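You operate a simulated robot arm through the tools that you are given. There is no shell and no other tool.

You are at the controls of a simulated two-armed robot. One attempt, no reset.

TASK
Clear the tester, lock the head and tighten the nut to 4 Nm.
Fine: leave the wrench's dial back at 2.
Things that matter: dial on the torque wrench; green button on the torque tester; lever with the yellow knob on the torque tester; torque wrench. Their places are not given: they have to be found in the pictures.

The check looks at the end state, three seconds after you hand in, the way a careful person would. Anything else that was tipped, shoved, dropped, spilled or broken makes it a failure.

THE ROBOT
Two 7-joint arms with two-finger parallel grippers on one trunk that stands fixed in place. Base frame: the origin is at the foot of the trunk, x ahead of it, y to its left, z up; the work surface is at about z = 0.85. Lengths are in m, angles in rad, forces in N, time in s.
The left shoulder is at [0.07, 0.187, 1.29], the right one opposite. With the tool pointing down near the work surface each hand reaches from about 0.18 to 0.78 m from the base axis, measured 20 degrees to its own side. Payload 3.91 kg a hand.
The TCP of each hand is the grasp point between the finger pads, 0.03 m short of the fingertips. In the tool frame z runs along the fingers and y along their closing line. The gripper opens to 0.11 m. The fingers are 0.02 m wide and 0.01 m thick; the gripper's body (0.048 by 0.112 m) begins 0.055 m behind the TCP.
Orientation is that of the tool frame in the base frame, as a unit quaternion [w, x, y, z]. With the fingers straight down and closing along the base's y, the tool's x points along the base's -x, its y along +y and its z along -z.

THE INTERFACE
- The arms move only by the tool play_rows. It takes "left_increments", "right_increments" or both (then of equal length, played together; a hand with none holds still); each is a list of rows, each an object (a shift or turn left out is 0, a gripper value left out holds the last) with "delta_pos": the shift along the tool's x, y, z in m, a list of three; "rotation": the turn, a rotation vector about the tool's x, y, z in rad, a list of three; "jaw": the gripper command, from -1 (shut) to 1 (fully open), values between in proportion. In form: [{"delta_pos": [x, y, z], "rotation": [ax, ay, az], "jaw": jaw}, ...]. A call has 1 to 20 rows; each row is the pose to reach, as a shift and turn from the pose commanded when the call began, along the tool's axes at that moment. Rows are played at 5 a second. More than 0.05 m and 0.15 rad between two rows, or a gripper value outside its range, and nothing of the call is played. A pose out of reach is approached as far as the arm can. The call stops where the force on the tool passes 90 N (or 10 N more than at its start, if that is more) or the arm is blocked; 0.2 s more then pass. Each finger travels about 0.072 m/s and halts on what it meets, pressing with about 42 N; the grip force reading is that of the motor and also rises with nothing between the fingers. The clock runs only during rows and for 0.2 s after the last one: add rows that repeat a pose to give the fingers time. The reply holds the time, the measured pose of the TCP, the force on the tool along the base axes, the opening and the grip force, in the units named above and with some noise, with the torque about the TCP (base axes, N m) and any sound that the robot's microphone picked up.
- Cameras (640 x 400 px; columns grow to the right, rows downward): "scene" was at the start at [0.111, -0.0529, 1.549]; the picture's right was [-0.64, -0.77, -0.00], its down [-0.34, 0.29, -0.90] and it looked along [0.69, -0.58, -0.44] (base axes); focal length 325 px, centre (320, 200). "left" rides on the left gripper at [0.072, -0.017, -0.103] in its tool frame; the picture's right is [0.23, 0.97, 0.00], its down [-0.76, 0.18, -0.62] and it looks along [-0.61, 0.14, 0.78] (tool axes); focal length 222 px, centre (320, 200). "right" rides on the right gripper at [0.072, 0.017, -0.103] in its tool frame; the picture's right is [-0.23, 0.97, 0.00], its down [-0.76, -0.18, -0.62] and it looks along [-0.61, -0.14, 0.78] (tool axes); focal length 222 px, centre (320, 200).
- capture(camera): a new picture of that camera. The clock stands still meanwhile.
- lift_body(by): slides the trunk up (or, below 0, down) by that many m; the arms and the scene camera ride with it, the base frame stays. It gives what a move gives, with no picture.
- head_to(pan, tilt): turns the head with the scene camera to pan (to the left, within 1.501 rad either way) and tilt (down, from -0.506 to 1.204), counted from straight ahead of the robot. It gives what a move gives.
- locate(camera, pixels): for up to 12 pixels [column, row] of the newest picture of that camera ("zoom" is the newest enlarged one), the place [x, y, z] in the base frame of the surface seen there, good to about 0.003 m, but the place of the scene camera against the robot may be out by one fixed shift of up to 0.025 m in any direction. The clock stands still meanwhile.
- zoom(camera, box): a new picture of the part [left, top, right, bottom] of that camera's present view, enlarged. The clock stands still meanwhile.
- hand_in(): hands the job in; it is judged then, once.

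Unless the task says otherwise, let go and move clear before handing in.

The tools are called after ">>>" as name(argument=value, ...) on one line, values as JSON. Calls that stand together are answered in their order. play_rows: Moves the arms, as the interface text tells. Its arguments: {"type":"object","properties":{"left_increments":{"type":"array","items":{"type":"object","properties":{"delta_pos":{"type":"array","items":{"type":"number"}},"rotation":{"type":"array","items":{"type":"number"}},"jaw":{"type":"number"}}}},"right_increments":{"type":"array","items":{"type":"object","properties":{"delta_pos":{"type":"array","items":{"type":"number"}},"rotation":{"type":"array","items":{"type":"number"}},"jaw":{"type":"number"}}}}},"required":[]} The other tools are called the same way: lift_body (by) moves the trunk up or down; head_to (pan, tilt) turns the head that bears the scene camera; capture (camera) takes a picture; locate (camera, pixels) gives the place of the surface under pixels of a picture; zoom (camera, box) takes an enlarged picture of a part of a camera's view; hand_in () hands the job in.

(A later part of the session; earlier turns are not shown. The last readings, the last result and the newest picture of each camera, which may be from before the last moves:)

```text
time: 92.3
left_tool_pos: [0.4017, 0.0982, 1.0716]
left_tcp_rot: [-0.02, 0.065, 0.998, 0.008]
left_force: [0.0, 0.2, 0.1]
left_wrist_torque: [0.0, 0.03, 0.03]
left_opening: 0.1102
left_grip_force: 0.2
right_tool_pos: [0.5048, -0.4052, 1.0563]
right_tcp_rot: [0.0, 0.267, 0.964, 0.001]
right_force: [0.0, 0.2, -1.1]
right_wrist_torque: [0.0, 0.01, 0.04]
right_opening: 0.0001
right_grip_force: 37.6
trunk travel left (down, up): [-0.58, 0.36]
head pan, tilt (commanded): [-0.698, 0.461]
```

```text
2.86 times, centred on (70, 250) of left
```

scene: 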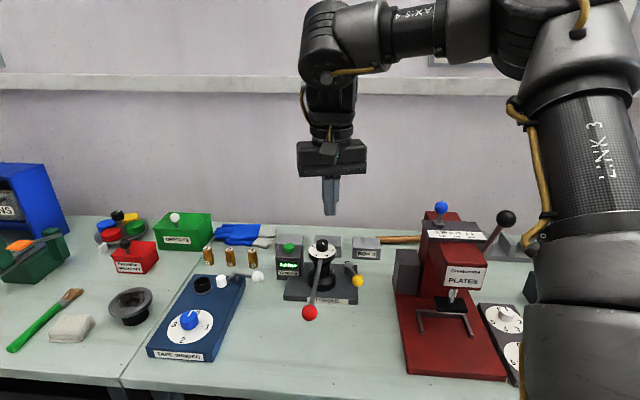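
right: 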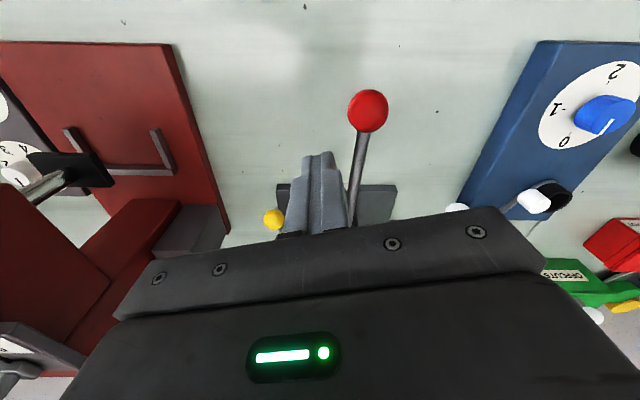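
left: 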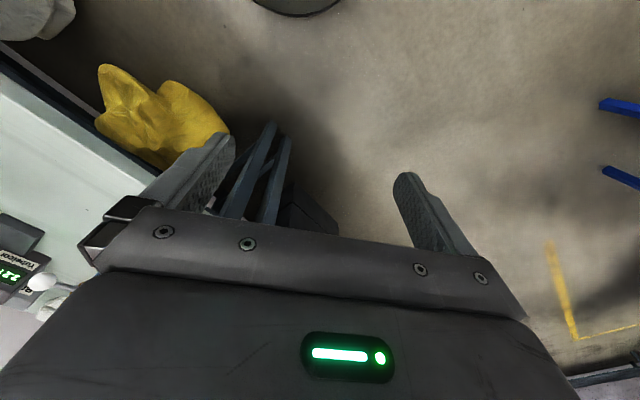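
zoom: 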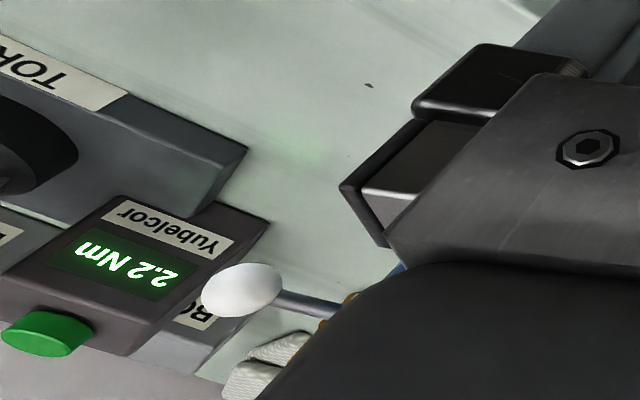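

The ball is at (0.520, -0.365, 0.972), handle angle 132°. I'll yaw the hand to about 50° so that the finger's flat faces the motion, and set it down 12 mm short of the ball.

>>> play_rows(right_increments=[{"delta_pos": [0.0068, 0.0018, 0.0], "rotation": [0, 0, 0.11], "jaw": -1}, {"delta_pos": [0.0137, 0.0036, 0.0], "rotation": [0, 0, 0.22], "jaw": -1}, {"delta_pos": [0.0205, 0.0054, 0.0], "rotation": [0, 0, 0.33], "jaw": -1}, {"delta_pos": [0.0205, 0.0054, 0.035], "rotation": [0, 0, 0.33], "jaw": -1}, {"delta_pos": [0.0205, 0.0054, 0.071], "rotation": [0, 0, 0.33], "jaw": -1}, {"delta_pos": [0.0205, 0.0054, 0.071], "rotation": [0, 0, 0.33], "jaw": -1}])

>>> capture(camera="right")

>>> zoom(camera="scene", box=[240, 150, 400, 300])

```text
time: 93.7
left_tool_pos: [0.4012, 0.0982, 1.0726]
left_tcp_rot: [-0.02, 0.065, 0.998, 0.008]
left_force: [0.2, -0.3, -0.3]
left_wrist_torque: [0.01, 0.01, -0.04]
left_opening: 0.11
left_grip_force: 0.0
right_tool_pos: [0.4974, -0.4346, 1.0714]
right_tcp_rot: [0.0, 0.421, 0.907, 0.0]
right_force: [-0.1, -0.1, 0.2]
right_wrist_torque: [-0.01, -0.01, 0.03]
right_opening: 0.0002
right_grip_force: 37.5
right hand out of reach, approached as far as the arm can: row 2, 3, 4, 5, 6
trunk travel left (down, up): [-0.58, 0.36]
head pan, tilt (commanded): [-0.698, 0.461]
```

```text
taken
```

right: 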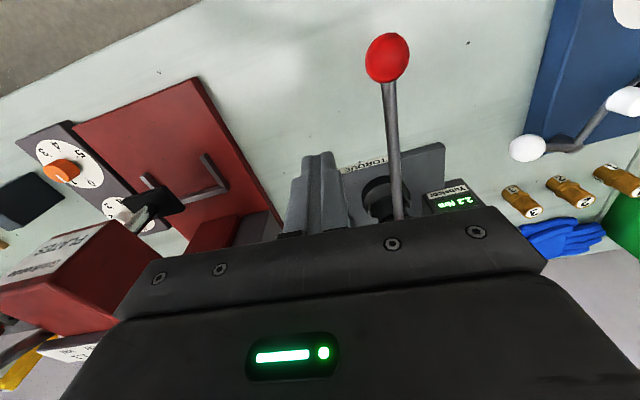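

```text
2.67 times, centred on (320, 225) of scene
```

zoom: 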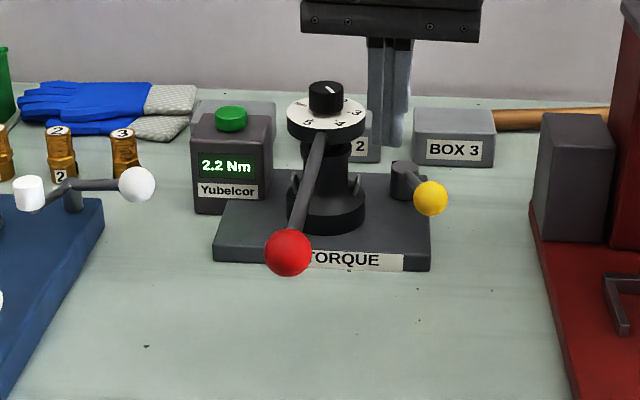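

At 50° yaw the arm is out of reach here, so I'll use about 25° yaw as before, and approach the ball again.

>>> play_rows(right_increments=[{"delta_pos": [0.0, 0.0, 0.0], "rotation": [0, 0, -0.14], "jaw": -1}, {"delta_pos": [0.007, 0.009, 0.005], "rotation": [0, 0, -0.28], "jaw": -1}, {"delta_pos": [0.015, 0.018, 0.01], "rotation": [0, 0, -0.42], "jaw": -1}, {"delta_pos": [0.0223, 0.0268, 0.015], "rotation": [0, 0, -0.44], "jaw": -1}, {"delta_pos": [0.0223, 0.0268, 0.015], "rotation": [0, 0, -0.44], "jaw": -1}])

>>> capture(camera="right")

```text
time: 94.9
left_tool_pos: [0.4018, 0.0971, 1.0719]
left_tcp_rot: [-0.02, 0.064, 0.998, 0.008]
left_force: [0.1, 0.3, 1.1]
left_wrist_torque: [0.02, -0.02, -0.02]
left_opening: 0.1101
left_grip_force: 0.2
right_tool_pos: [0.5002, -0.4024, 1.0532]
right_tcp_rot: [0.0, 0.213, 0.977, 0.001]
right_force: [0.4, 0.2, -0.7]
right_wrist_torque: [-0.01, 0.03, 0.02]
right_opening: 0.0
right_grip_force: 37.1
trunk travel left (down, up): [-0.58, 0.36]
head pan, tilt (commanded): [-0.698, 0.461]
```

```text
taken
```

right: 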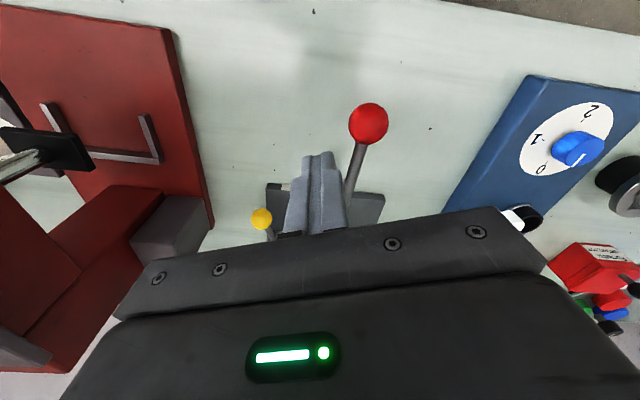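

The hand is at (0.500, -0.402), 15 mm short of the ball's surface. I lower it to ball height.

>>> play_rows(right_increments=[{"delta_pos": [0.0, 0.0, 0.034], "jaw": -1}, {"delta_pos": [0.0, 0.0, 0.068], "jaw": -1}, {"delta_pos": [0.0, 0.0, 0.068], "jaw": -1}])

>>> capture(camera="right")

>>> zoom(camera="scene", box=[240, 150, 400, 300])

```text
time: 95.7
left_tool_pos: [0.4012, 0.0985, 1.073]
left_tcp_rot: [-0.02, 0.065, 0.998, 0.009]
left_force: [0.1, 0.1, -0.5]
left_wrist_torque: [0.02, -0.01, -0.03]
left_opening: 0.11
left_grip_force: 0.1
right_tool_pos: [0.4995, -0.4016, 0.9862]
right_tcp_rot: [0.002, 0.213, 0.977, 0.001]
right_force: [0.0, -0.1, 0.5]
right_wrist_torque: [0.0, 0.02, 0.02]
right_opening: 0.0
right_grip_force: 38.2
trunk travel left (down, up): [-0.58, 0.36]
head pan, tilt (commanded): [-0.698, 0.461]
```

```text
taken
```

right: 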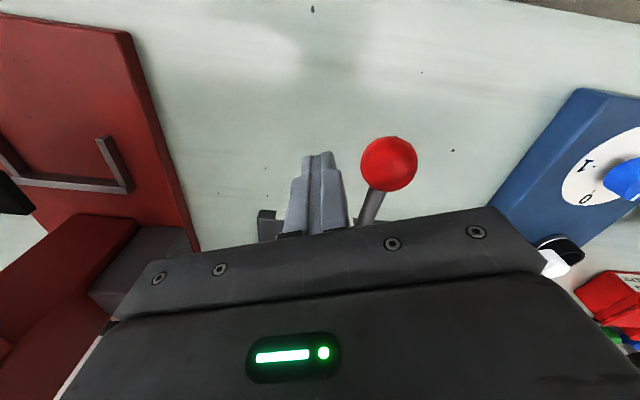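

```text
2.67 times, centred on (320, 225) of scene
```

zoom: 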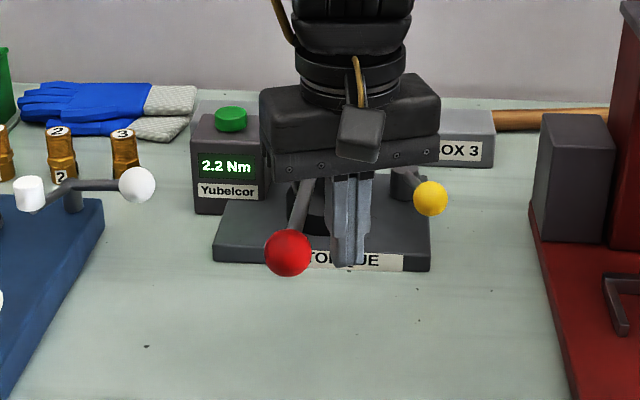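

The finger is beside the ball at the right height; display 2.2 Nm. I close the gap and then step along the arc, reading the display each time.

>>> play_rows(right_increments=[{"delta_pos": [0.0, 0.007, 0.0], "jaw": -1}, {"delta_pos": [0.0, 0.0135, 0.0], "jaw": -1}])

>>> play_rows(right_increments=[{"delta_pos": [-0.0017, 0.0038, 0.0], "jaw": -1}, {"delta_pos": [-0.0034, 0.0075, 0.0], "jaw": -1}])

>>> zoom(camera="scene", box=[240, 150, 400, 300])

```text
time: 96.3
left_tool_pos: [0.401, 0.0978, 1.0721]
left_tcp_rot: [-0.021, 0.065, 0.998, 0.009]
left_force: [-0.2, -0.3, 0.6]
left_wrist_torque: [0.04, 0.01, -0.01]
left_opening: 0.1101
left_grip_force: 0.2
right_tool_pos: [0.5054, -0.3898, 0.9864]
right_tcp_rot: [0.001, 0.213, 0.977, 0.0]
right_force: [0.1, 0.2, -0.5]
right_wrist_torque: [-0.01, -0.02, 0.0]
right_opening: 0.0
right_grip_force: 37.7
trunk travel left (down, up): [-0.58, 0.36]
head pan, tilt (commanded): [-0.698, 0.461]
```

```text
time: 96.9
left_tool_pos: [0.4008, 0.097, 1.0717]
left_tcp_rot: [-0.021, 0.065, 0.998, 0.009]
left_force: [0.0, -0.2, 1.0]
left_wrist_torque: [0.0, -0.02, -0.04]
left_opening: 0.11
left_grip_force: 0.2
right_tool_pos: [0.5094, -0.3859, 0.986]
right_tcp_rot: [0.0, 0.213, 0.977, 0.0]
right_force: [-4.3, -1.3, -1.0]
right_wrist_torque: [-0.06, 0.04, 0.0]
right_opening: 0.0
right_grip_force: 38.0
trunk travel left (down, up): [-0.58, 0.36]
head pan, tilt (commanded): [-0.698, 0.461]
```

```text
2.67 times, centred on (320, 225) of scene
```

zoom: 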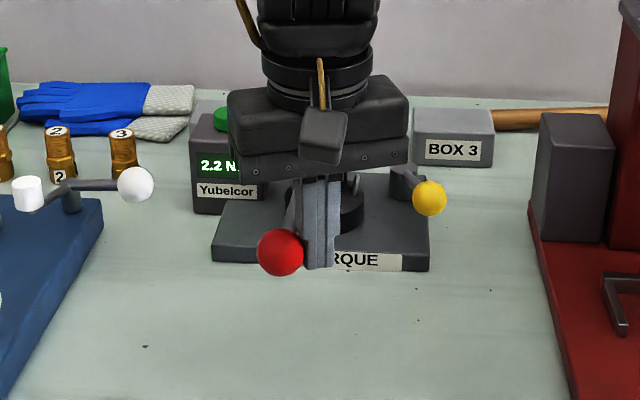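

The ball is moving again with about 4.5 N. I continue in 2.5° steps and read the display with the left camera.

>>> play_rows(right_increments=[{"delta_pos": [-0.0022, 0.0042, 0.0], "jaw": -1}, {"delta_pos": [-0.0044, 0.0084, 0.0], "jaw": -1}])

>>> zoom(camera="left", box=[0, 200, 100, 300])

>>> zoom(camera="scene", box=[240, 150, 400, 300])

```text
time: 97.5
left_tool_pos: [0.3991, 0.0969, 1.0728]
left_tcp_rot: [-0.019, 0.064, 0.998, 0.009]
left_force: [-0.9, -0.9, -0.2]
left_wrist_torque: [0.0, 0.02, -0.01]
left_opening: 0.1099
left_grip_force: 0.0
right_tool_pos: [0.5178, -0.3797, 0.9854]
right_tcp_rot: [0.001, 0.214, 0.977, 0.001]
right_force: [-9.4, -5.8, -1.1]
right_wrist_torque: [-0.05, 0.14, 0.01]
right_opening: 0.0001
right_grip_force: 37.7
trunk travel left (down, up): [-0.58, 0.36]
head pan, tilt (commanded): [-0.698, 0.461]
```

```text
4.00 times, centred on (50, 250) of left
```

zoom: 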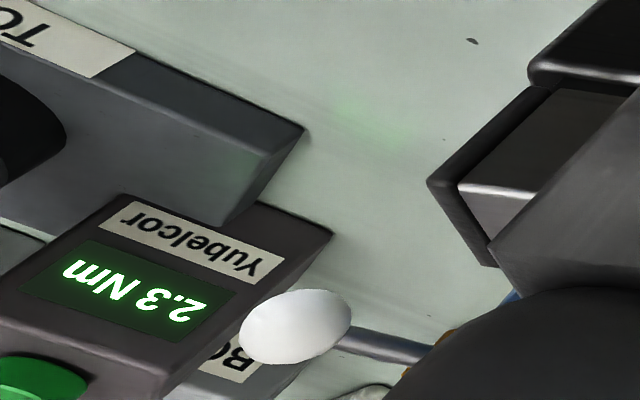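

```text
2.67 times, centred on (320, 225) of scene
```

zoom: 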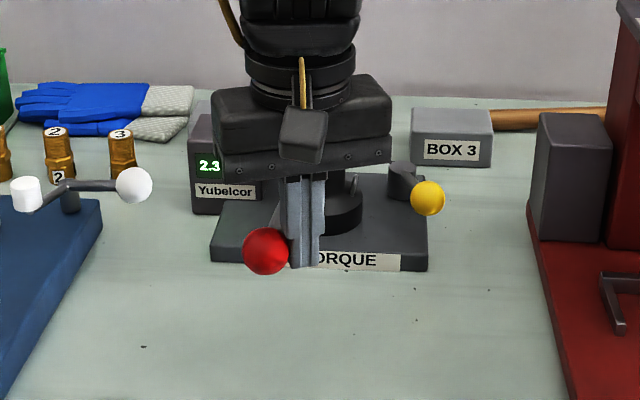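

2.3 Nm on the display, and the force times lever arm also gives 2.25 Nm, so both agree. I carry on with 3.5° more.

>>> play_rows(right_increments=[{"delta_pos": [-0.0022, 0.004, 0.0], "jaw": -1}, {"delta_pos": [-0.0045, 0.008, 0.0], "jaw": -1}, {"delta_pos": [-0.0065, 0.011, 0.0], "jaw": -1}])

>>> zoom(camera="left", box=[0, 200, 100, 300])

```text
time: 98.3
left_tool_pos: [0.3986, 0.0977, 1.073]
left_tcp_rot: [-0.02, 0.066, 0.998, 0.009]
left_force: [0.0, -0.5, 0.8]
left_wrist_torque: [-0.01, -0.01, 0.0]
left_opening: 0.1099
left_grip_force: 0.1
right_tool_pos: [0.5278, -0.3716, 0.9866]
right_tcp_rot: [0.001, 0.214, 0.977, 0.001]
right_force: [-11.1, -5.6, -3.1]
right_wrist_torque: [-0.08, 0.19, 0.05]
right_opening: 0.0001
right_grip_force: 37.6
trunk travel left (down, up): [-0.58, 0.36]
head pan, tilt (commanded): [-0.698, 0.461]
```

```text
4.00 times, centred on (50, 250) of left
```

zoom: 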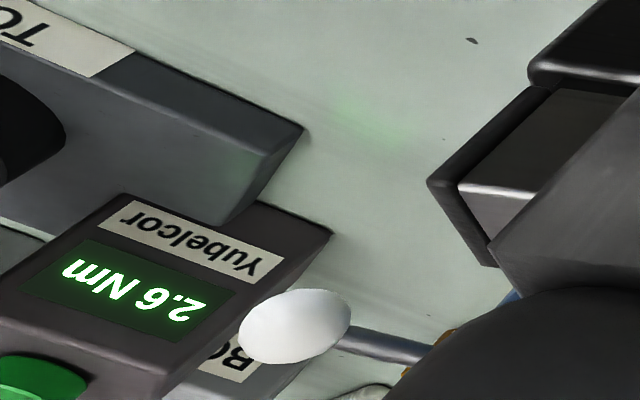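

2.6 Nm, with the force giving 2.5 Nm. I go on another 3.5° and check the contact in the wrist picture.

>>> play_rows(right_increments=[{"delta_pos": [-0.0022, 0.0037, 0.0], "jaw": -1}, {"delta_pos": [-0.0044, 0.0075, 0.0], "jaw": -1}, {"delta_pos": [-0.0066, 0.0112, 0.0], "jaw": -1}])

>>> zoom(camera="left", box=[0, 200, 100, 300])

>>> capture(camera="right")

```text
time: 99.1
left_tool_pos: [0.3998, 0.0966, 1.0726]
left_tcp_rot: [-0.019, 0.065, 0.998, 0.01]
left_force: [0.6, -0.6, 1.2]
left_wrist_torque: [-0.03, 0.02, -0.05]
left_opening: 0.1102
left_grip_force: 0.1
right_tool_pos: [0.5369, -0.3661, 0.9875]
right_tcp_rot: [0.002, 0.213, 0.977, 0.001]
right_force: [-12.9, -7.3, -1.6]
right_wrist_torque: [-0.1, 0.19, 0.08]
right_opening: 0.0001
right_grip_force: 37.5
trunk travel left (down, up): [-0.58, 0.36]
head pan, tilt (commanded): [-0.698, 0.461]
```

```text
4.00 times, centred on (50, 250) of left
```

zoom: 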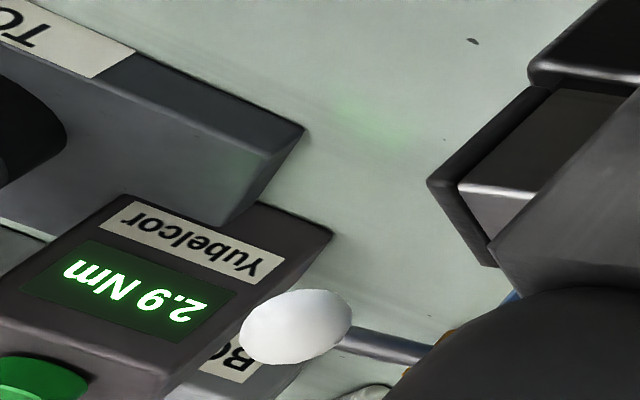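

```text
taken
```

right: 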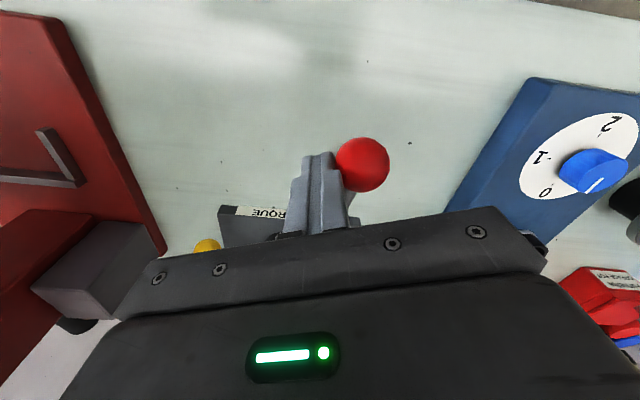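

2.9 Nm, contact steady. Another 3.5° along the arc.

>>> play_rows(right_increments=[{"delta_pos": [-0.0024, 0.0036, 0.0], "jaw": -1}, {"delta_pos": [-0.0049, 0.0071, 0.0], "jaw": -1}, {"delta_pos": [-0.0073, 0.0107, 0.0], "jaw": -1}])

>>> zoom(camera="left", box=[0, 200, 100, 300])

```text
time: 99.9
left_tool_pos: [0.3984, 0.097, 1.0718]
left_tcp_rot: [-0.019, 0.064, 0.998, 0.008]
left_force: [0.4, 0.1, -0.3]
left_wrist_torque: [0.0, -0.01, -0.04]
left_opening: 0.1099
left_grip_force: 0.1
right_tool_pos: [0.5493, -0.3588, 0.9868]
right_tcp_rot: [0.001, 0.212, 0.977, 0.0]
right_force: [-13.6, -7.0, -2.4]
right_wrist_torque: [-0.13, 0.25, 0.13]
right_opening: 0.0
right_grip_force: 37.6
trunk travel left (down, up): [-0.58, 0.36]
head pan, tilt (commanded): [-0.698, 0.461]
```

```text
4.00 times, centred on (50, 250) of left
```

zoom: 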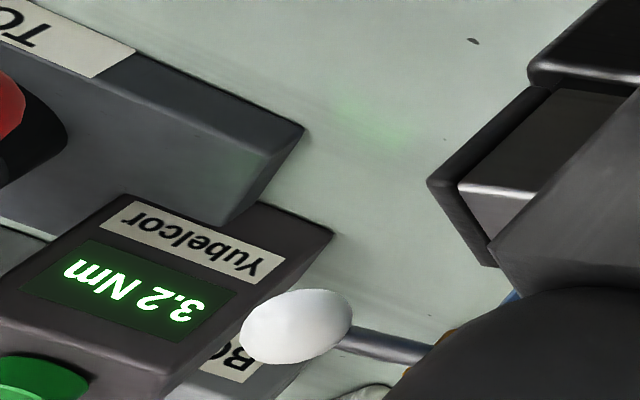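

3.2 Nm. Another 3.5°.

>>> play_rows(right_increments=[{"delta_pos": [-0.0027, 0.0034, 0.0], "jaw": -1}, {"delta_pos": [-0.0053, 0.0069, 0.0], "jaw": -1}, {"delta_pos": [-0.008, 0.0103, 0.0], "jaw": -1}])

>>> zoom(camera="left", box=[0, 200, 100, 300])

>>> capture(camera="scene")

```text
time: 100.7
left_tool_pos: [0.3995, 0.0975, 1.0719]
left_tcp_rot: [-0.019, 0.065, 0.998, 0.009]
left_force: [0.1, -0.7, 0.6]
left_wrist_torque: [-0.01, -0.01, -0.02]
left_opening: 0.11
left_grip_force: 0.0
right_tool_pos: [0.5609, -0.3526, 0.9869]
right_tcp_rot: [0.002, 0.214, 0.977, 0.001]
right_force: [-16.0, -7.3, -2.0]
right_wrist_torque: [-0.16, 0.28, 0.11]
right_opening: 0.0
right_grip_force: 38.3
trunk travel left (down, up): [-0.58, 0.36]
head pan, tilt (commanded): [-0.698, 0.461]
```

```text
4.00 times, centred on (50, 250) of left
```

zoom: 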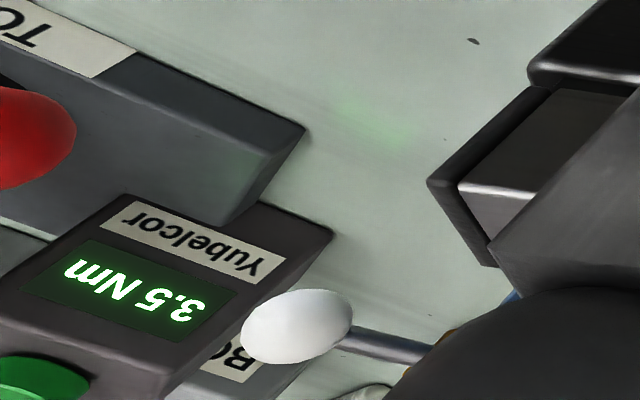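

```text
taken
```

scene: 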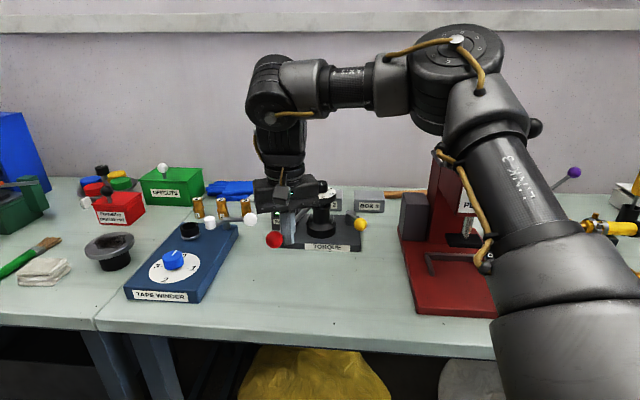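

3.5 Nm. Now smaller steps of about 1.5° each, listening for the click.

>>> play_rows(right_increments=[{"delta_pos": [-0.0018, 0.002, 0.0], "jaw": -1}, {"delta_pos": [-0.0036, 0.0041, 0.0], "jaw": -1}])

>>> zoom(camera="left", box=[0, 200, 100, 300])

```text
time: 101.3
left_tool_pos: [0.3986, 0.0962, 1.072]
left_tcp_rot: [-0.02, 0.065, 0.998, 0.009]
left_force: [0.1, 0.0, -0.4]
left_wrist_torque: [0.01, -0.03, -0.02]
left_opening: 0.1099
left_grip_force: 0.0
right_tool_pos: [0.5654, -0.3501, 0.9879]
right_tcp_rot: [0.002, 0.214, 0.977, 0.002]
right_force: [-15.1, -8.4, -0.3]
right_wrist_torque: [-0.14, 0.23, 0.12]
right_opening: 0.0001
right_grip_force: 37.7
trunk travel left (down, up): [-0.58, 0.36]
head pan, tilt (commanded): [-0.698, 0.461]
```

```text
4.00 times, centred on (50, 250) of left
```

zoom: 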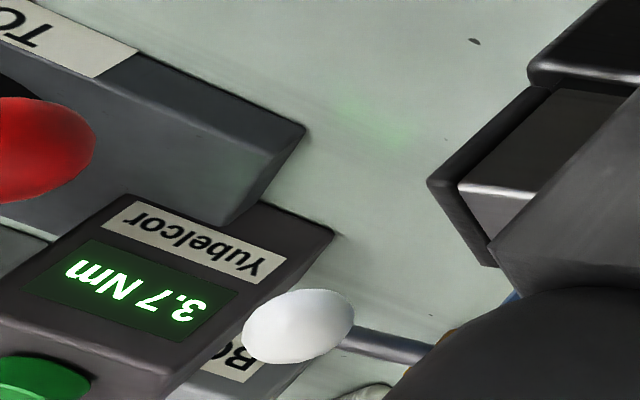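

3.7 Nm. Another small step of about 1.2°.

>>> play_rows(right_increments=[{"delta_pos": [-0.0015, 0.0016, 0.0], "jaw": -1}, {"delta_pos": [-0.003, 0.0032, 0.0], "jaw": -1}])

>>> zoom(camera="left", box=[0, 200, 100, 300])

```text
time: 101.9
left_tool_pos: [0.3989, 0.097, 1.0729]
left_tcp_rot: [-0.019, 0.064, 0.998, 0.01]
left_force: [0.0, -0.2, -0.8]
left_wrist_torque: [0.0, -0.03, 0.0]
left_opening: 0.11
left_grip_force: 0.0
right_tool_pos: [0.5691, -0.3489, 0.9871]
right_tcp_rot: [0.003, 0.214, 0.977, 0.001]
right_force: [-15.2, -8.6, 1.7]
right_wrist_torque: [-0.11, 0.23, 0.08]
right_opening: 0.0
right_grip_force: 38.2
trunk travel left (down, up): [-0.58, 0.36]
head pan, tilt (commanded): [-0.698, 0.461]
```

```text
4.00 times, centred on (50, 250) of left
```

zoom: 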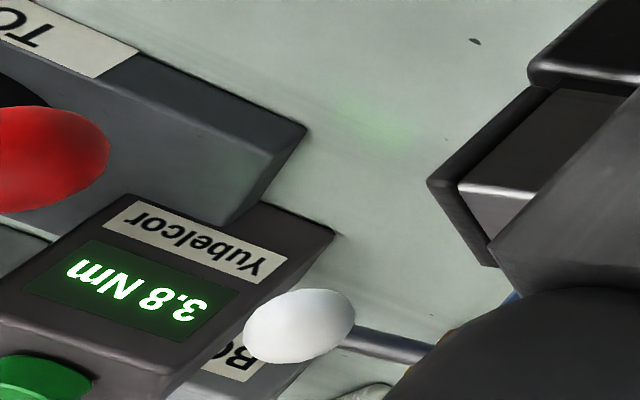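

3.8 Nm, no click yet. I take steps of about 0.8° now.

>>> play_rows(right_increments=[{"delta_pos": [-0.0011, 0.001, 0.0], "jaw": -1}, {"delta_pos": [-0.0022, 0.0021, 0.0], "jaw": -1}])

>>> zoom(camera="left", box=[0, 200, 100, 300])

```text
time: 102.5
left_tool_pos: [0.3993, 0.097, 1.0738]
left_tcp_rot: [-0.019, 0.065, 0.998, 0.008]
left_force: [0.0, -0.1, -0.1]
left_wrist_torque: [0.0, -0.03, 0.04]
left_opening: 0.1101
left_grip_force: 0.0
right_tool_pos: [0.5721, -0.3484, 0.9878]
right_tcp_rot: [0.004, 0.213, 0.977, 0.003]
right_force: [-14.9, -12.3, 8.4]
right_wrist_torque: [-0.16, 0.21, 0.07]
right_opening: 0.0002
right_grip_force: 37.6
trunk travel left (down, up): [-0.58, 0.36]
head pan, tilt (commanded): [-0.698, 0.461]
```

```text
4.00 times, centred on (50, 250) of left
```

zoom: 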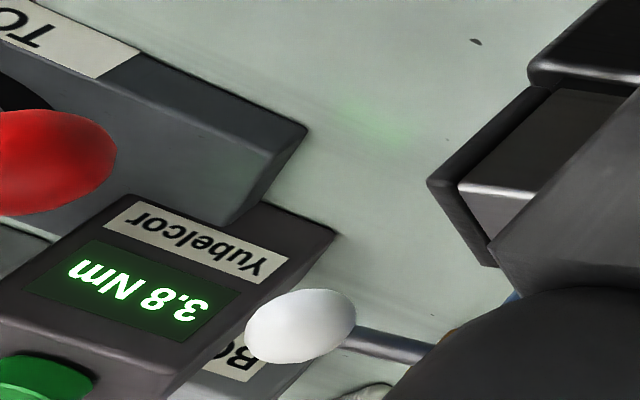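

Still 3.8 Nm on the display, but the load now has an 8 N vertical part. I'll look at the contact before going on.

>>> capture(camera="right")

>>> zoom(camera="scene", box=[220, 130, 380, 280])

```text
taken
```

right: 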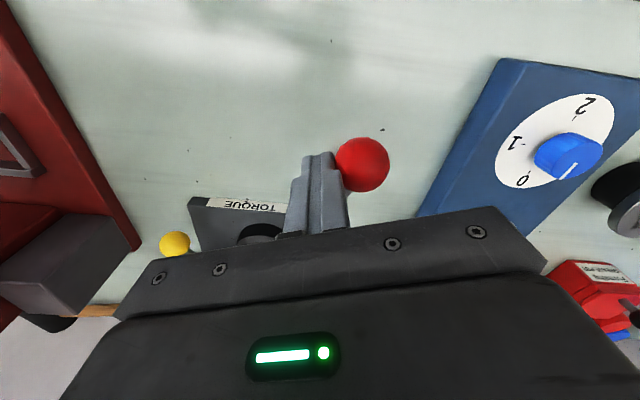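

```text
2.67 times, centred on (300, 205) of scene
```

zoom: 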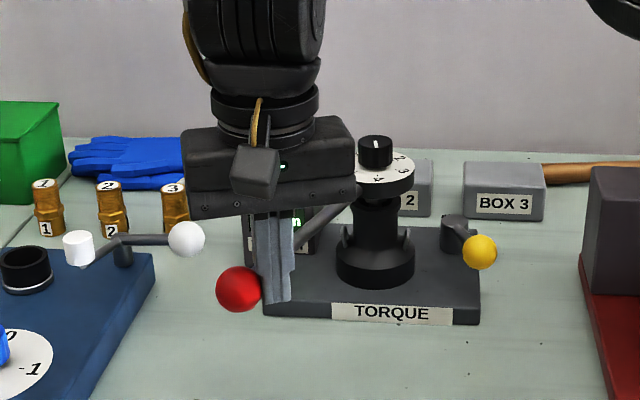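

The finger sits in the crook between rod and ball, which looks fine. I'll check that the dial is still on 4 before the last bit.

>>> zoom(camera="scene", box=[308, 172, 348, 212])

```text
10.00 times, centred on (328, 192) of scene
```

zoom: 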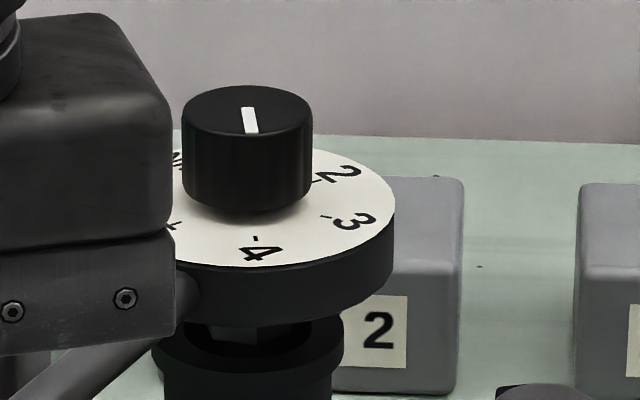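

The pointer is on the 4 mark (tick at (256, 238), pointer heading the same way). I continue with steps of about 0.8° until the wrench clicks.

>>> play_rows(right_increments=[{"delta_pos": [-0.0012, 0.0011, 0.0], "jaw": -1}, {"delta_pos": [-0.0024, 0.0021, 0.0], "jaw": -1}])

>>> zoom(camera="left", box=[0, 200, 100, 300])

```text
time: 103.1
left_tool_pos: [0.3971, 0.0965, 1.0738]
left_tcp_rot: [-0.018, 0.065, 0.998, 0.009]
left_force: [0.1, -0.3, 0.5]
left_wrist_torque: [-0.05, -0.01, -0.02]
left_opening: 0.1101
left_grip_force: 0.1
right_tool_pos: [0.5711, -0.3509, 0.9866]
right_tcp_rot: [0.005, 0.213, 0.977, 0.003]
right_force: [-13.0, -14.9, 15.0]
right_wrist_torque: [-0.08, 0.13, 0.01]
right_opening: 0.0
right_grip_force: 37.3
right hand out of reach, approached as far as the arm can: row 2
trunk travel left (down, up): [-0.58, 0.36]
head pan, tilt (commanded): [-0.698, 0.461]
```

```text
4.00 times, centred on (50, 250) of left
```

zoom: 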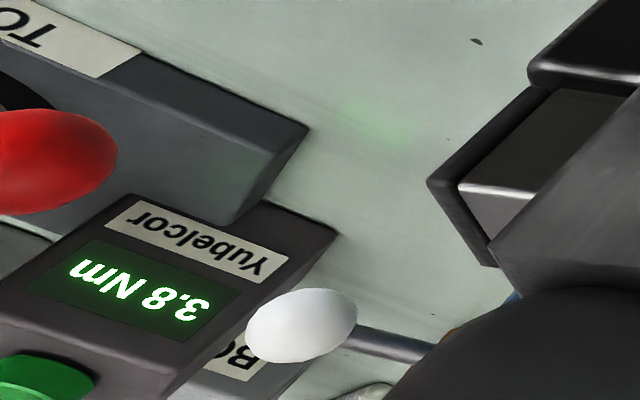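

3.8 Nm, but the arm flags its reach limit again. The yaw seems to be what limits it, so I'll turn the hand back by 0.28 rad in place and then try the last couple of degrees.

>>> play_rows(right_increments=[{"delta_pos": [0.0, 0.0, 0.0], "rotation": [0, 0, -0.14], "jaw": -1}, {"delta_pos": [0.0, 0.0, 0.0], "rotation": [0, 0, -0.28], "jaw": -1}])

>>> zoom(camera="left", box=[0, 200, 100, 300])

```text
time: 103.7
left_tool_pos: [0.3987, 0.0956, 1.073]
left_tcp_rot: [-0.02, 0.064, 0.998, 0.01]
left_force: [-0.6, -0.2, -0.3]
left_wrist_torque: [-0.03, -0.01, 0.02]
left_opening: 0.11
left_grip_force: 0.1
right_tool_pos: [0.57, -0.3514, 0.9842]
right_tcp_rot: [0.003, 0.075, 0.997, 0.002]
right_force: [-8.5, -21.0, 10.1]
right_wrist_torque: [-0.21, 0.04, -0.12]
right_opening: 0.0001
right_grip_force: 37.9
trunk travel left (down, up): [-0.58, 0.36]
head pan, tilt (commanded): [-0.698, 0.461]
```

```text
4.00 times, centred on (50, 250) of left
```

zoom: 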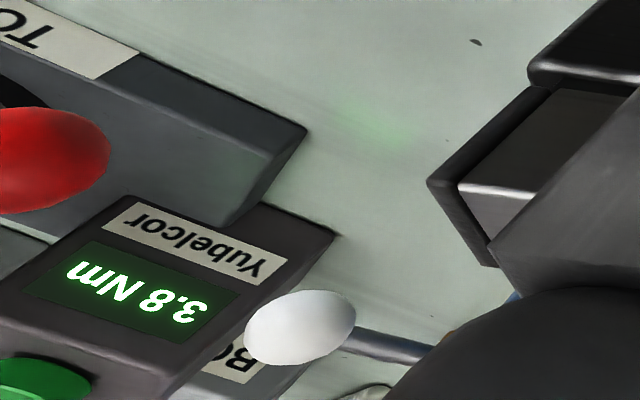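

The yaw is now 9° and the reach warning is gone. I push on by 4 mm along the tangent.

>>> play_rows(right_increments=[{"delta_pos": [-0.0019, 0.0008, 0.0], "jaw": -1}, {"delta_pos": [-0.0038, 0.0015, 0.0], "jaw": -1}])

>>> zoom(camera="left", box=[0, 200, 100, 300])

```text
time: 104.3
left_tool_pos: [0.3988, 0.0952, 1.0725]
left_tcp_rot: [-0.019, 0.064, 0.998, 0.01]
left_force: [0.3, -1.0, 0.2]
left_wrist_torque: [0.01, -0.02, 0.01]
left_opening: 0.1099
left_grip_force: 0.1
right_tool_pos: [0.5735, -0.3501, 0.9847]
right_tcp_rot: [0.004, 0.075, 0.997, 0.003]
right_force: [-11.8, -20.2, 6.5]
right_wrist_torque: [-0.21, 0.1, -0.08]
right_opening: 0.0001
right_grip_force: 37.5
right hand out of reach, approached as far as the arm can: row 2
trunk travel left (down, up): [-0.58, 0.36]
head pan, tilt (commanded): [-0.698, 0.461]
```

```text
4.00 times, centred on (50, 250) of left
```

zoom: 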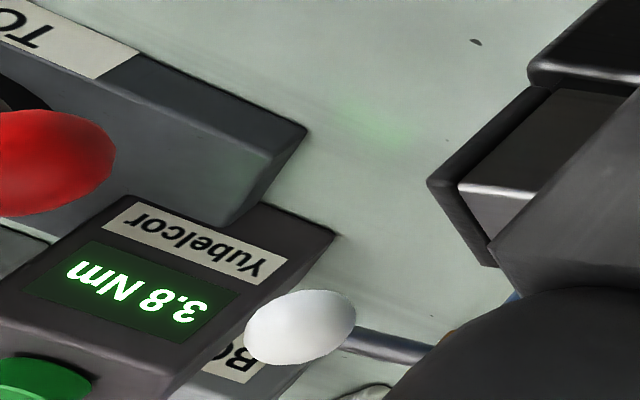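

Still 3.8 Nm and the arm stops at (0.574, -0.350). At this trunk height the arm is stretched, so I'll back off, raise the trunk 0.08 m (between the two heights tried), and finish the last 0.2 Nm from there.

>>> play_rows(right_increments=[{"delta_pos": [0.013, -0.0075, 0.0], "jaw": -1}, {"delta_pos": [0.026, -0.0151, 0.0], "jaw": -1}, {"delta_pos": [0.026, -0.0151, -0.04], "jaw": -1}, {"delta_pos": [0.026, -0.0151, -0.08], "jaw": -1}, {"delta_pos": [0.026, -0.0151, -0.1], "jaw": -1}])

>>> lift_body(by=0.08)

>>> capture(camera="right")

>>> zoom(camera="scene", box=[220, 150, 400, 300])

```text
time: 105.5
left_tool_pos: [0.3994, 0.0983, 1.072]
left_tcp_rot: [-0.021, 0.064, 0.998, 0.008]
left_force: [0.5, -0.3, 0.1]
left_wrist_torque: [-0.02, -0.01, 0.02]
left_opening: 0.11
left_grip_force: 0.0
right_tool_pos: [0.5243, -0.3633, 1.0679]
right_tcp_rot: [0.003, 0.075, 0.997, 0.002]
right_force: [-0.2, -0.1, -0.2]
right_wrist_torque: [0.0, 0.01, -0.06]
right_opening: 0.0
right_grip_force: 37.8
right hand out of reach, approached as far as the arm can: row 4, 5
trunk travel left (down, up): [-0.58, 0.36]
head pan, tilt (commanded): [-0.698, 0.461]
```

```text
time: 106.7
left_tool_pos: [0.4013, 0.0986, 1.1504]
left_tcp_rot: [-0.02, 0.065, 0.998, 0.008]
left_force: [0.3, 1.9, 1.2]
left_wrist_torque: [-0.02, -0.02, 0.02]
left_opening: 0.11
left_grip_force: 0.1
right_tool_pos: [0.5264, -0.3644, 1.148]
right_tcp_rot: [0.002, 0.075, 0.997, 0.002]
right_force: [0.1, 1.1, -0.6]
right_wrist_torque: [-0.01, 0.0, 0.01]
right_opening: 0.0
right_grip_force: 37.5
trunk travel left (down, up): [-0.66, 0.28]
head pan, tilt (commanded): [-0.698, 0.461]
```

```text
taken
```

right: 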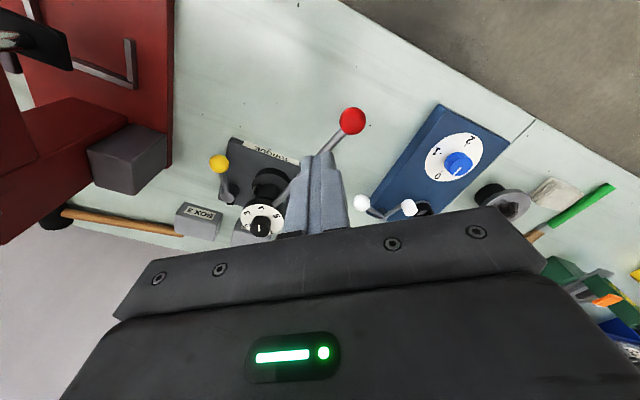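

```text
2.67 times, centred on (310, 225) of scene
```

zoom: 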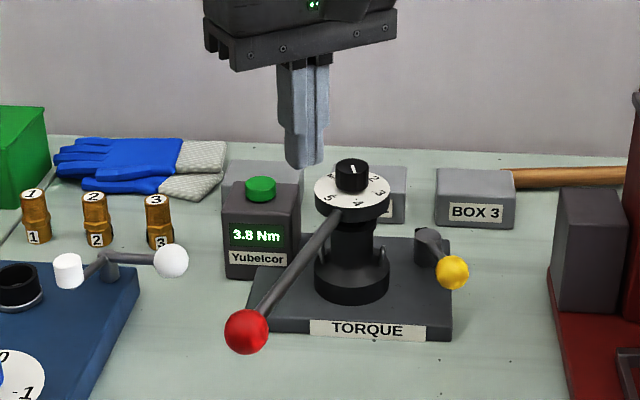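

The display stays at 3.8 Nm and the handle stayed in place. I'll locate the ball for the final push.

>>> locate(camera="right", pixels=[[352, 121], [335, 142], [295, 185], [262, 222], [219, 163]])

>>> zoom(camera="right", box=[220, 80, 400, 250])

```text
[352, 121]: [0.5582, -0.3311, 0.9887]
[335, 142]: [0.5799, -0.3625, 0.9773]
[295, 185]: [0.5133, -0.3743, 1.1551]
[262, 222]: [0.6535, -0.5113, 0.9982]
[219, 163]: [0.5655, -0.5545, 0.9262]
```

```text
2.35 times, centred on (310, 165) of right
```

zoom: 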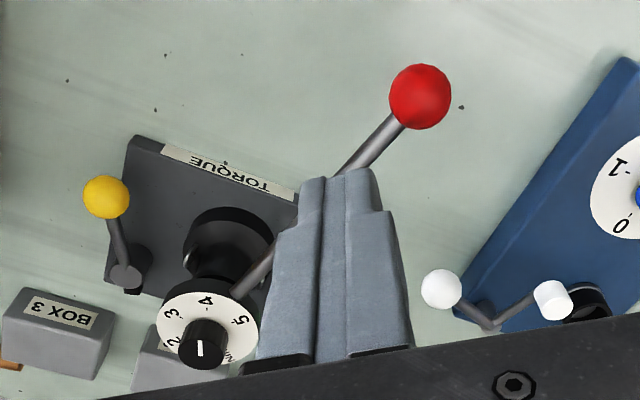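

The ball is at (0.564, -0.331, 0.973), handle angle 117°. I'll also verify the dial pointer once more from this view.

>>> zoom(camera="right", box=[240, 195, 290, 240])

>>> zoom(camera="scene", box=[305, 200, 345, 240])

```text
8.89 times, centred on (265, 218) of right
```

zoom: 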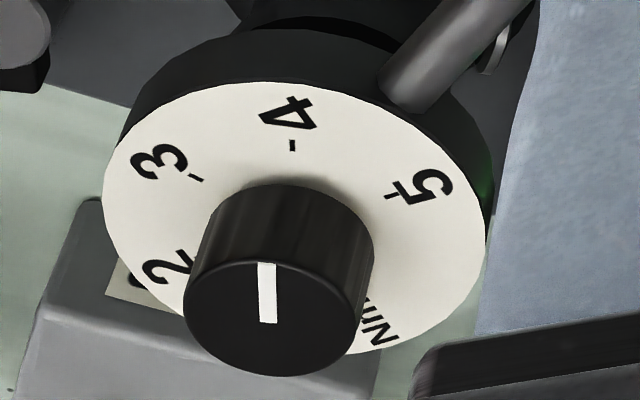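

```text
10.00 times, centred on (325, 220) of scene
```

zoom: 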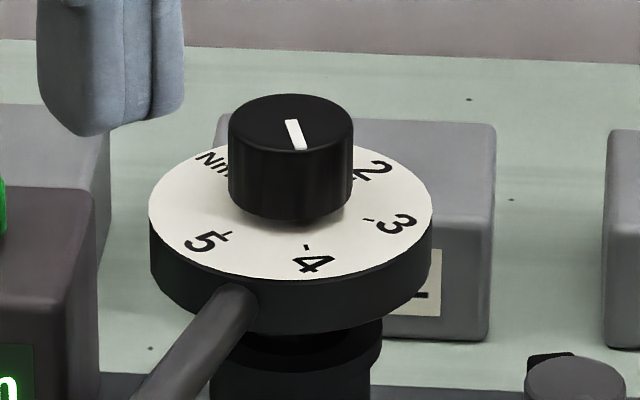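

Both views confirm the pointer exactly on 4. I'll now push on the rod itself, just inside the ball, where the hand needs less reach: first I set the finger down 15 mm behind the rod.

>>> play_rows(right_increments=[{"delta_pos": [-0.0217, -0.0074, 0.035], "jaw": -1}, {"delta_pos": [-0.0217, -0.0074, 0.075], "jaw": -1}, {"delta_pos": [-0.0217, -0.0074, 0.115], "jaw": -1}, {"delta_pos": [-0.0217, -0.0074, 0.15], "jaw": -1}, {"delta_pos": [-0.0217, -0.0074, 0.163], "jaw": -1}, {"delta_pos": [-0.0217, -0.0074, 0.163], "jaw": -1}])

>>> capture(camera="right")

>>> zoom(camera="left", box=[0, 150, 140, 290])

```text
time: 108.1
left_tool_pos: [0.4012, 0.0982, 1.1523]
left_tcp_rot: [-0.019, 0.065, 0.998, 0.009]
left_force: [0.3, 0.2, 0.4]
left_wrist_torque: [0.01, 0.01, 0.0]
left_opening: 0.11
left_grip_force: 0.1
right_tool_pos: [0.5478, -0.3748, 0.9853]
right_tcp_rot: [0.003, 0.075, 0.997, 0.001]
right_force: [0.4, -0.7, 0.7]
right_wrist_torque: [-0.02, 0.01, 0.0]
right_opening: 0.0002
right_grip_force: 37.7
trunk travel left (down, up): [-0.66, 0.28]
head pan, tilt (commanded): [-0.698, 0.461]
```

```text
taken
```

right: 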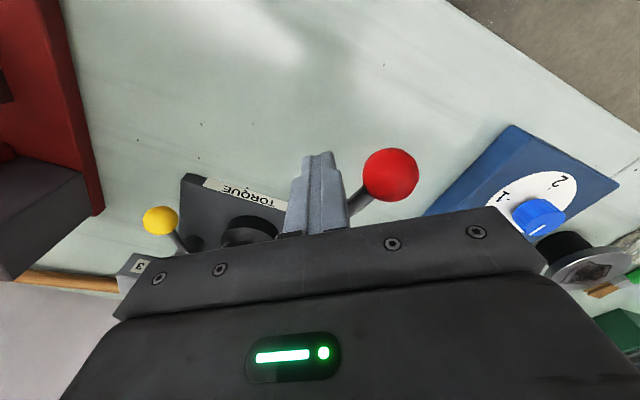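

```text
2.86 times, centred on (70, 220) of left
```

zoom: 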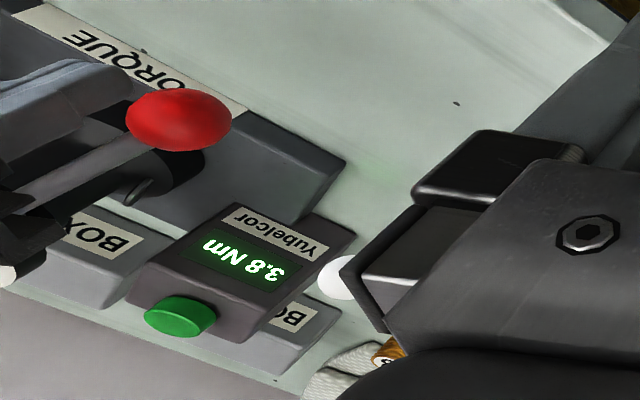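

The finger is in position and the display, now clearly visible from the left camera, shows 3.8. I approach by 13 mm and then add small steps.

>>> play_rows(right_increments=[{"delta_pos": [-0.0057, 0.0041, 0.0], "jaw": -1}, {"delta_pos": [-0.0105, 0.0076, 0.0], "jaw": -1}])

>>> play_rows(right_increments=[{"delta_pos": [-0.0016, 0.0012, 0.0], "jaw": -1}, {"delta_pos": [-0.0032, 0.0023, 0.0], "jaw": -1}])

>>> zoom(camera="left", box=[0, 150, 140, 290])

```text
time: 108.7
left_tool_pos: [0.4018, 0.0982, 1.1515]
left_tcp_rot: [-0.02, 0.065, 0.998, 0.008]
left_force: [1.3, -0.5, 0.4]
left_wrist_torque: [-0.02, 0.02, 0.01]
left_opening: 0.11
left_grip_force: 0.0
right_tool_pos: [0.5606, -0.3678, 0.9845]
right_tcp_rot: [0.003, 0.075, 0.997, 0.002]
right_force: [-0.1, -0.4, 1.0]
right_wrist_torque: [0.03, 0.02, 0.0]
right_opening: 0.0
right_grip_force: 37.7
trunk travel left (down, up): [-0.66, 0.28]
head pan, tilt (commanded): [-0.698, 0.461]
```

```text
time: 109.3
left_tool_pos: [0.3995, 0.0977, 1.1523]
left_tcp_rot: [-0.021, 0.064, 0.998, 0.007]
left_force: [-0.2, -0.3, -0.6]
left_wrist_torque: [-0.02, -0.02, 0.0]
left_opening: 0.11
left_grip_force: 0.1
right_tool_pos: [0.5619, -0.3666, 0.9845]
right_tcp_rot: [0.003, 0.074, 0.997, 0.002]
right_force: [-4.2, -0.7, -1.2]
right_wrist_torque: [-0.02, 0.08, 0.02]
right_opening: 0.0
right_grip_force: 37.5
trunk travel left (down, up): [-0.66, 0.28]
head pan, tilt (commanded): [-0.698, 0.461]
```

```text
2.86 times, centred on (70, 220) of left
```

zoom: 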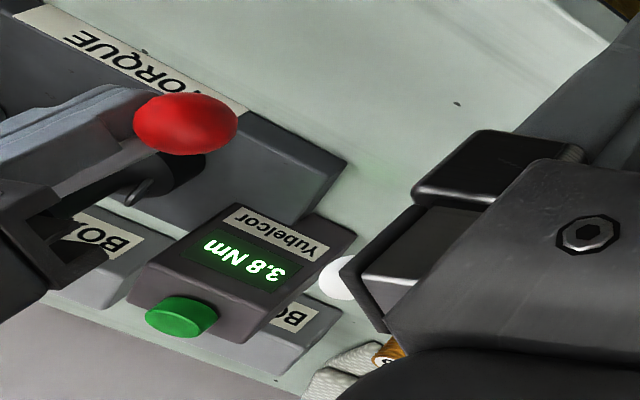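

Contact again (4.2 N) with 3.8 Nm still shown. I keep adding 4 mm.

>>> play_rows(right_increments=[{"delta_pos": [-0.0016, 0.0012, 0.0], "jaw": -1}, {"delta_pos": [-0.0032, 0.0023, 0.0], "jaw": -1}])

>>> zoom(camera="left", box=[0, 150, 140, 290])

```text
time: 109.9
left_tool_pos: [0.4005, 0.0976, 1.1539]
left_tcp_rot: [-0.019, 0.064, 0.998, 0.009]
left_force: [0.5, -0.2, -0.1]
left_wrist_torque: [-0.02, 0.02, -0.02]
left_opening: 0.11
left_grip_force: 0.1
right_tool_pos: [0.5642, -0.3651, 0.9838]
right_tcp_rot: [0.003, 0.075, 0.997, 0.001]
right_force: [-7.0, -0.8, -1.7]
right_wrist_torque: [-0.02, 0.14, 0.04]
right_opening: 0.0
right_grip_force: 38.2
trunk travel left (down, up): [-0.66, 0.28]
head pan, tilt (commanded): [-0.698, 0.461]
```

```text
2.86 times, centred on (70, 220) of left
```

zoom: 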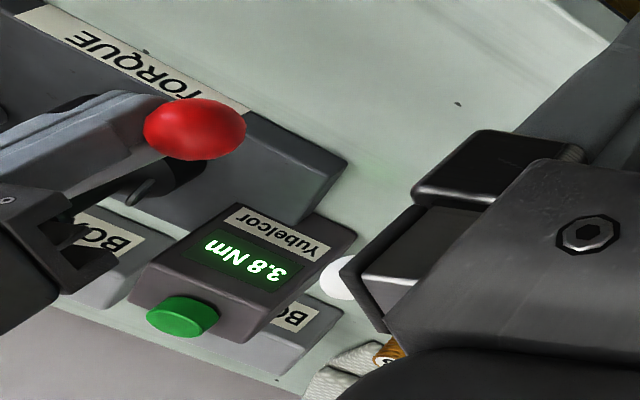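

The torque is building again from the released state (about 1.2 Nm now by force). I keep going with small steps.

>>> play_rows(right_increments=[{"delta_pos": [-0.0024, 0.0018, 0.0], "jaw": -1}, {"delta_pos": [-0.0049, 0.0035, 0.0], "jaw": -1}])

>>> zoom(camera="left", box=[0, 150, 140, 290])

```text
time: 110.5
left_tool_pos: [0.399, 0.0965, 1.1532]
left_tcp_rot: [-0.02, 0.065, 0.998, 0.008]
left_force: [0.8, 1.0, 0.2]
left_wrist_torque: [-0.01, -0.01, 0.0]
left_opening: 0.11
left_grip_force: 0.1
right_tool_pos: [0.5686, -0.3643, 0.9841]
right_tcp_rot: [0.003, 0.074, 0.997, 0.001]
right_force: [-12.8, -1.3, -2.8]
right_wrist_torque: [0.01, 0.21, 0.1]
right_opening: 0.0
right_grip_force: 37.4
trunk travel left (down, up): [-0.66, 0.28]
head pan, tilt (commanded): [-0.698, 0.461]
```

```text
2.86 times, centred on (70, 220) of left
```

zoom: 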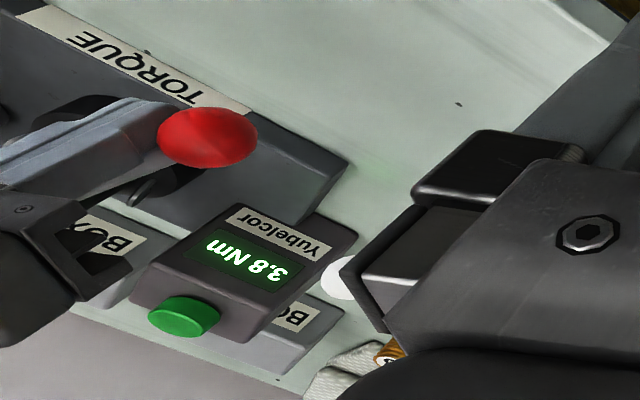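

About 2.2 Nm by force, rising. Another 5 mm.

>>> play_rows(right_increments=[{"delta_pos": [-0.0021, 0.0014, 0.0], "jaw": -1}, {"delta_pos": [-0.0042, 0.0028, 0.0], "jaw": -1}])

>>> zoom(camera="left", box=[0, 150, 140, 290])

```text
time: 111.1
left_tool_pos: [0.3986, 0.0975, 1.1528]
left_tcp_rot: [-0.02, 0.065, 0.998, 0.009]
left_force: [0.0, -1.3, 0.5]
left_wrist_torque: [-0.02, 0.02, 0.03]
left_opening: 0.1098
left_grip_force: 0.0
right_tool_pos: [0.5731, -0.361, 0.9854]
right_tcp_rot: [0.002, 0.074, 0.997, 0.001]
right_force: [-18.1, -2.0, -6.7]
right_wrist_torque: [-0.08, 0.36, 0.13]
right_opening: 0.0001
right_grip_force: 37.7
trunk travel left (down, up): [-0.66, 0.28]
head pan, tilt (commanded): [-0.698, 0.461]
```

```text
2.86 times, centred on (70, 220) of left
```

zoom: 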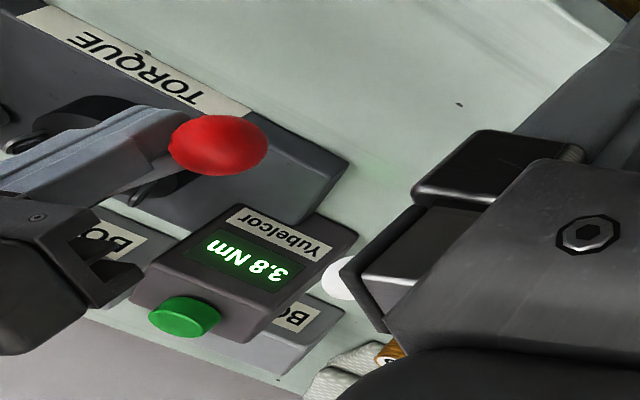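

About 3.1 Nm by force and no reach warnings. Another 3.5 mm, then finer.

>>> play_rows(right_increments=[{"delta_pos": [-0.0015, 0.001, 0.0], "jaw": -1}, {"delta_pos": [-0.003, 0.0019, 0.0], "jaw": -1}])

>>> zoom(camera="left", box=[0, 150, 140, 290])

```text
time: 111.7
left_tool_pos: [0.3998, 0.097, 1.1532]
left_tcp_rot: [-0.02, 0.065, 0.998, 0.009]
left_force: [0.0, 0.7, -0.5]
left_wrist_torque: [0.01, -0.02, -0.04]
left_opening: 0.1099
left_grip_force: 0.0
right_tool_pos: [0.5765, -0.3597, 0.9847]
right_tcp_rot: [0.003, 0.075, 0.997, 0.002]
right_force: [-20.7, -3.3, -8.6]
right_wrist_torque: [-0.12, 0.41, 0.16]
right_opening: 0.0
right_grip_force: 38.0
trunk travel left (down, up): [-0.66, 0.28]
head pan, tilt (commanded): [-0.698, 0.461]
```

```text
2.86 times, centred on (70, 220) of left
```

zoom: 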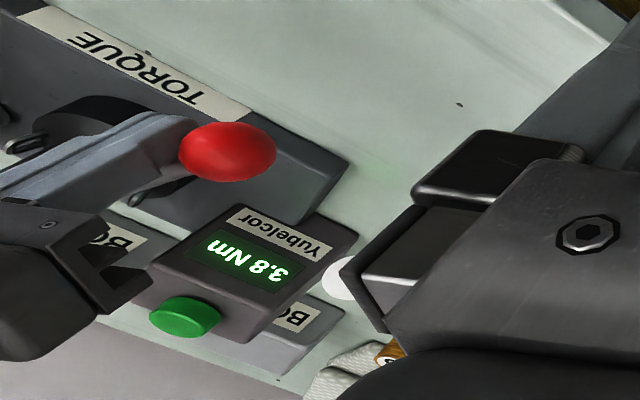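

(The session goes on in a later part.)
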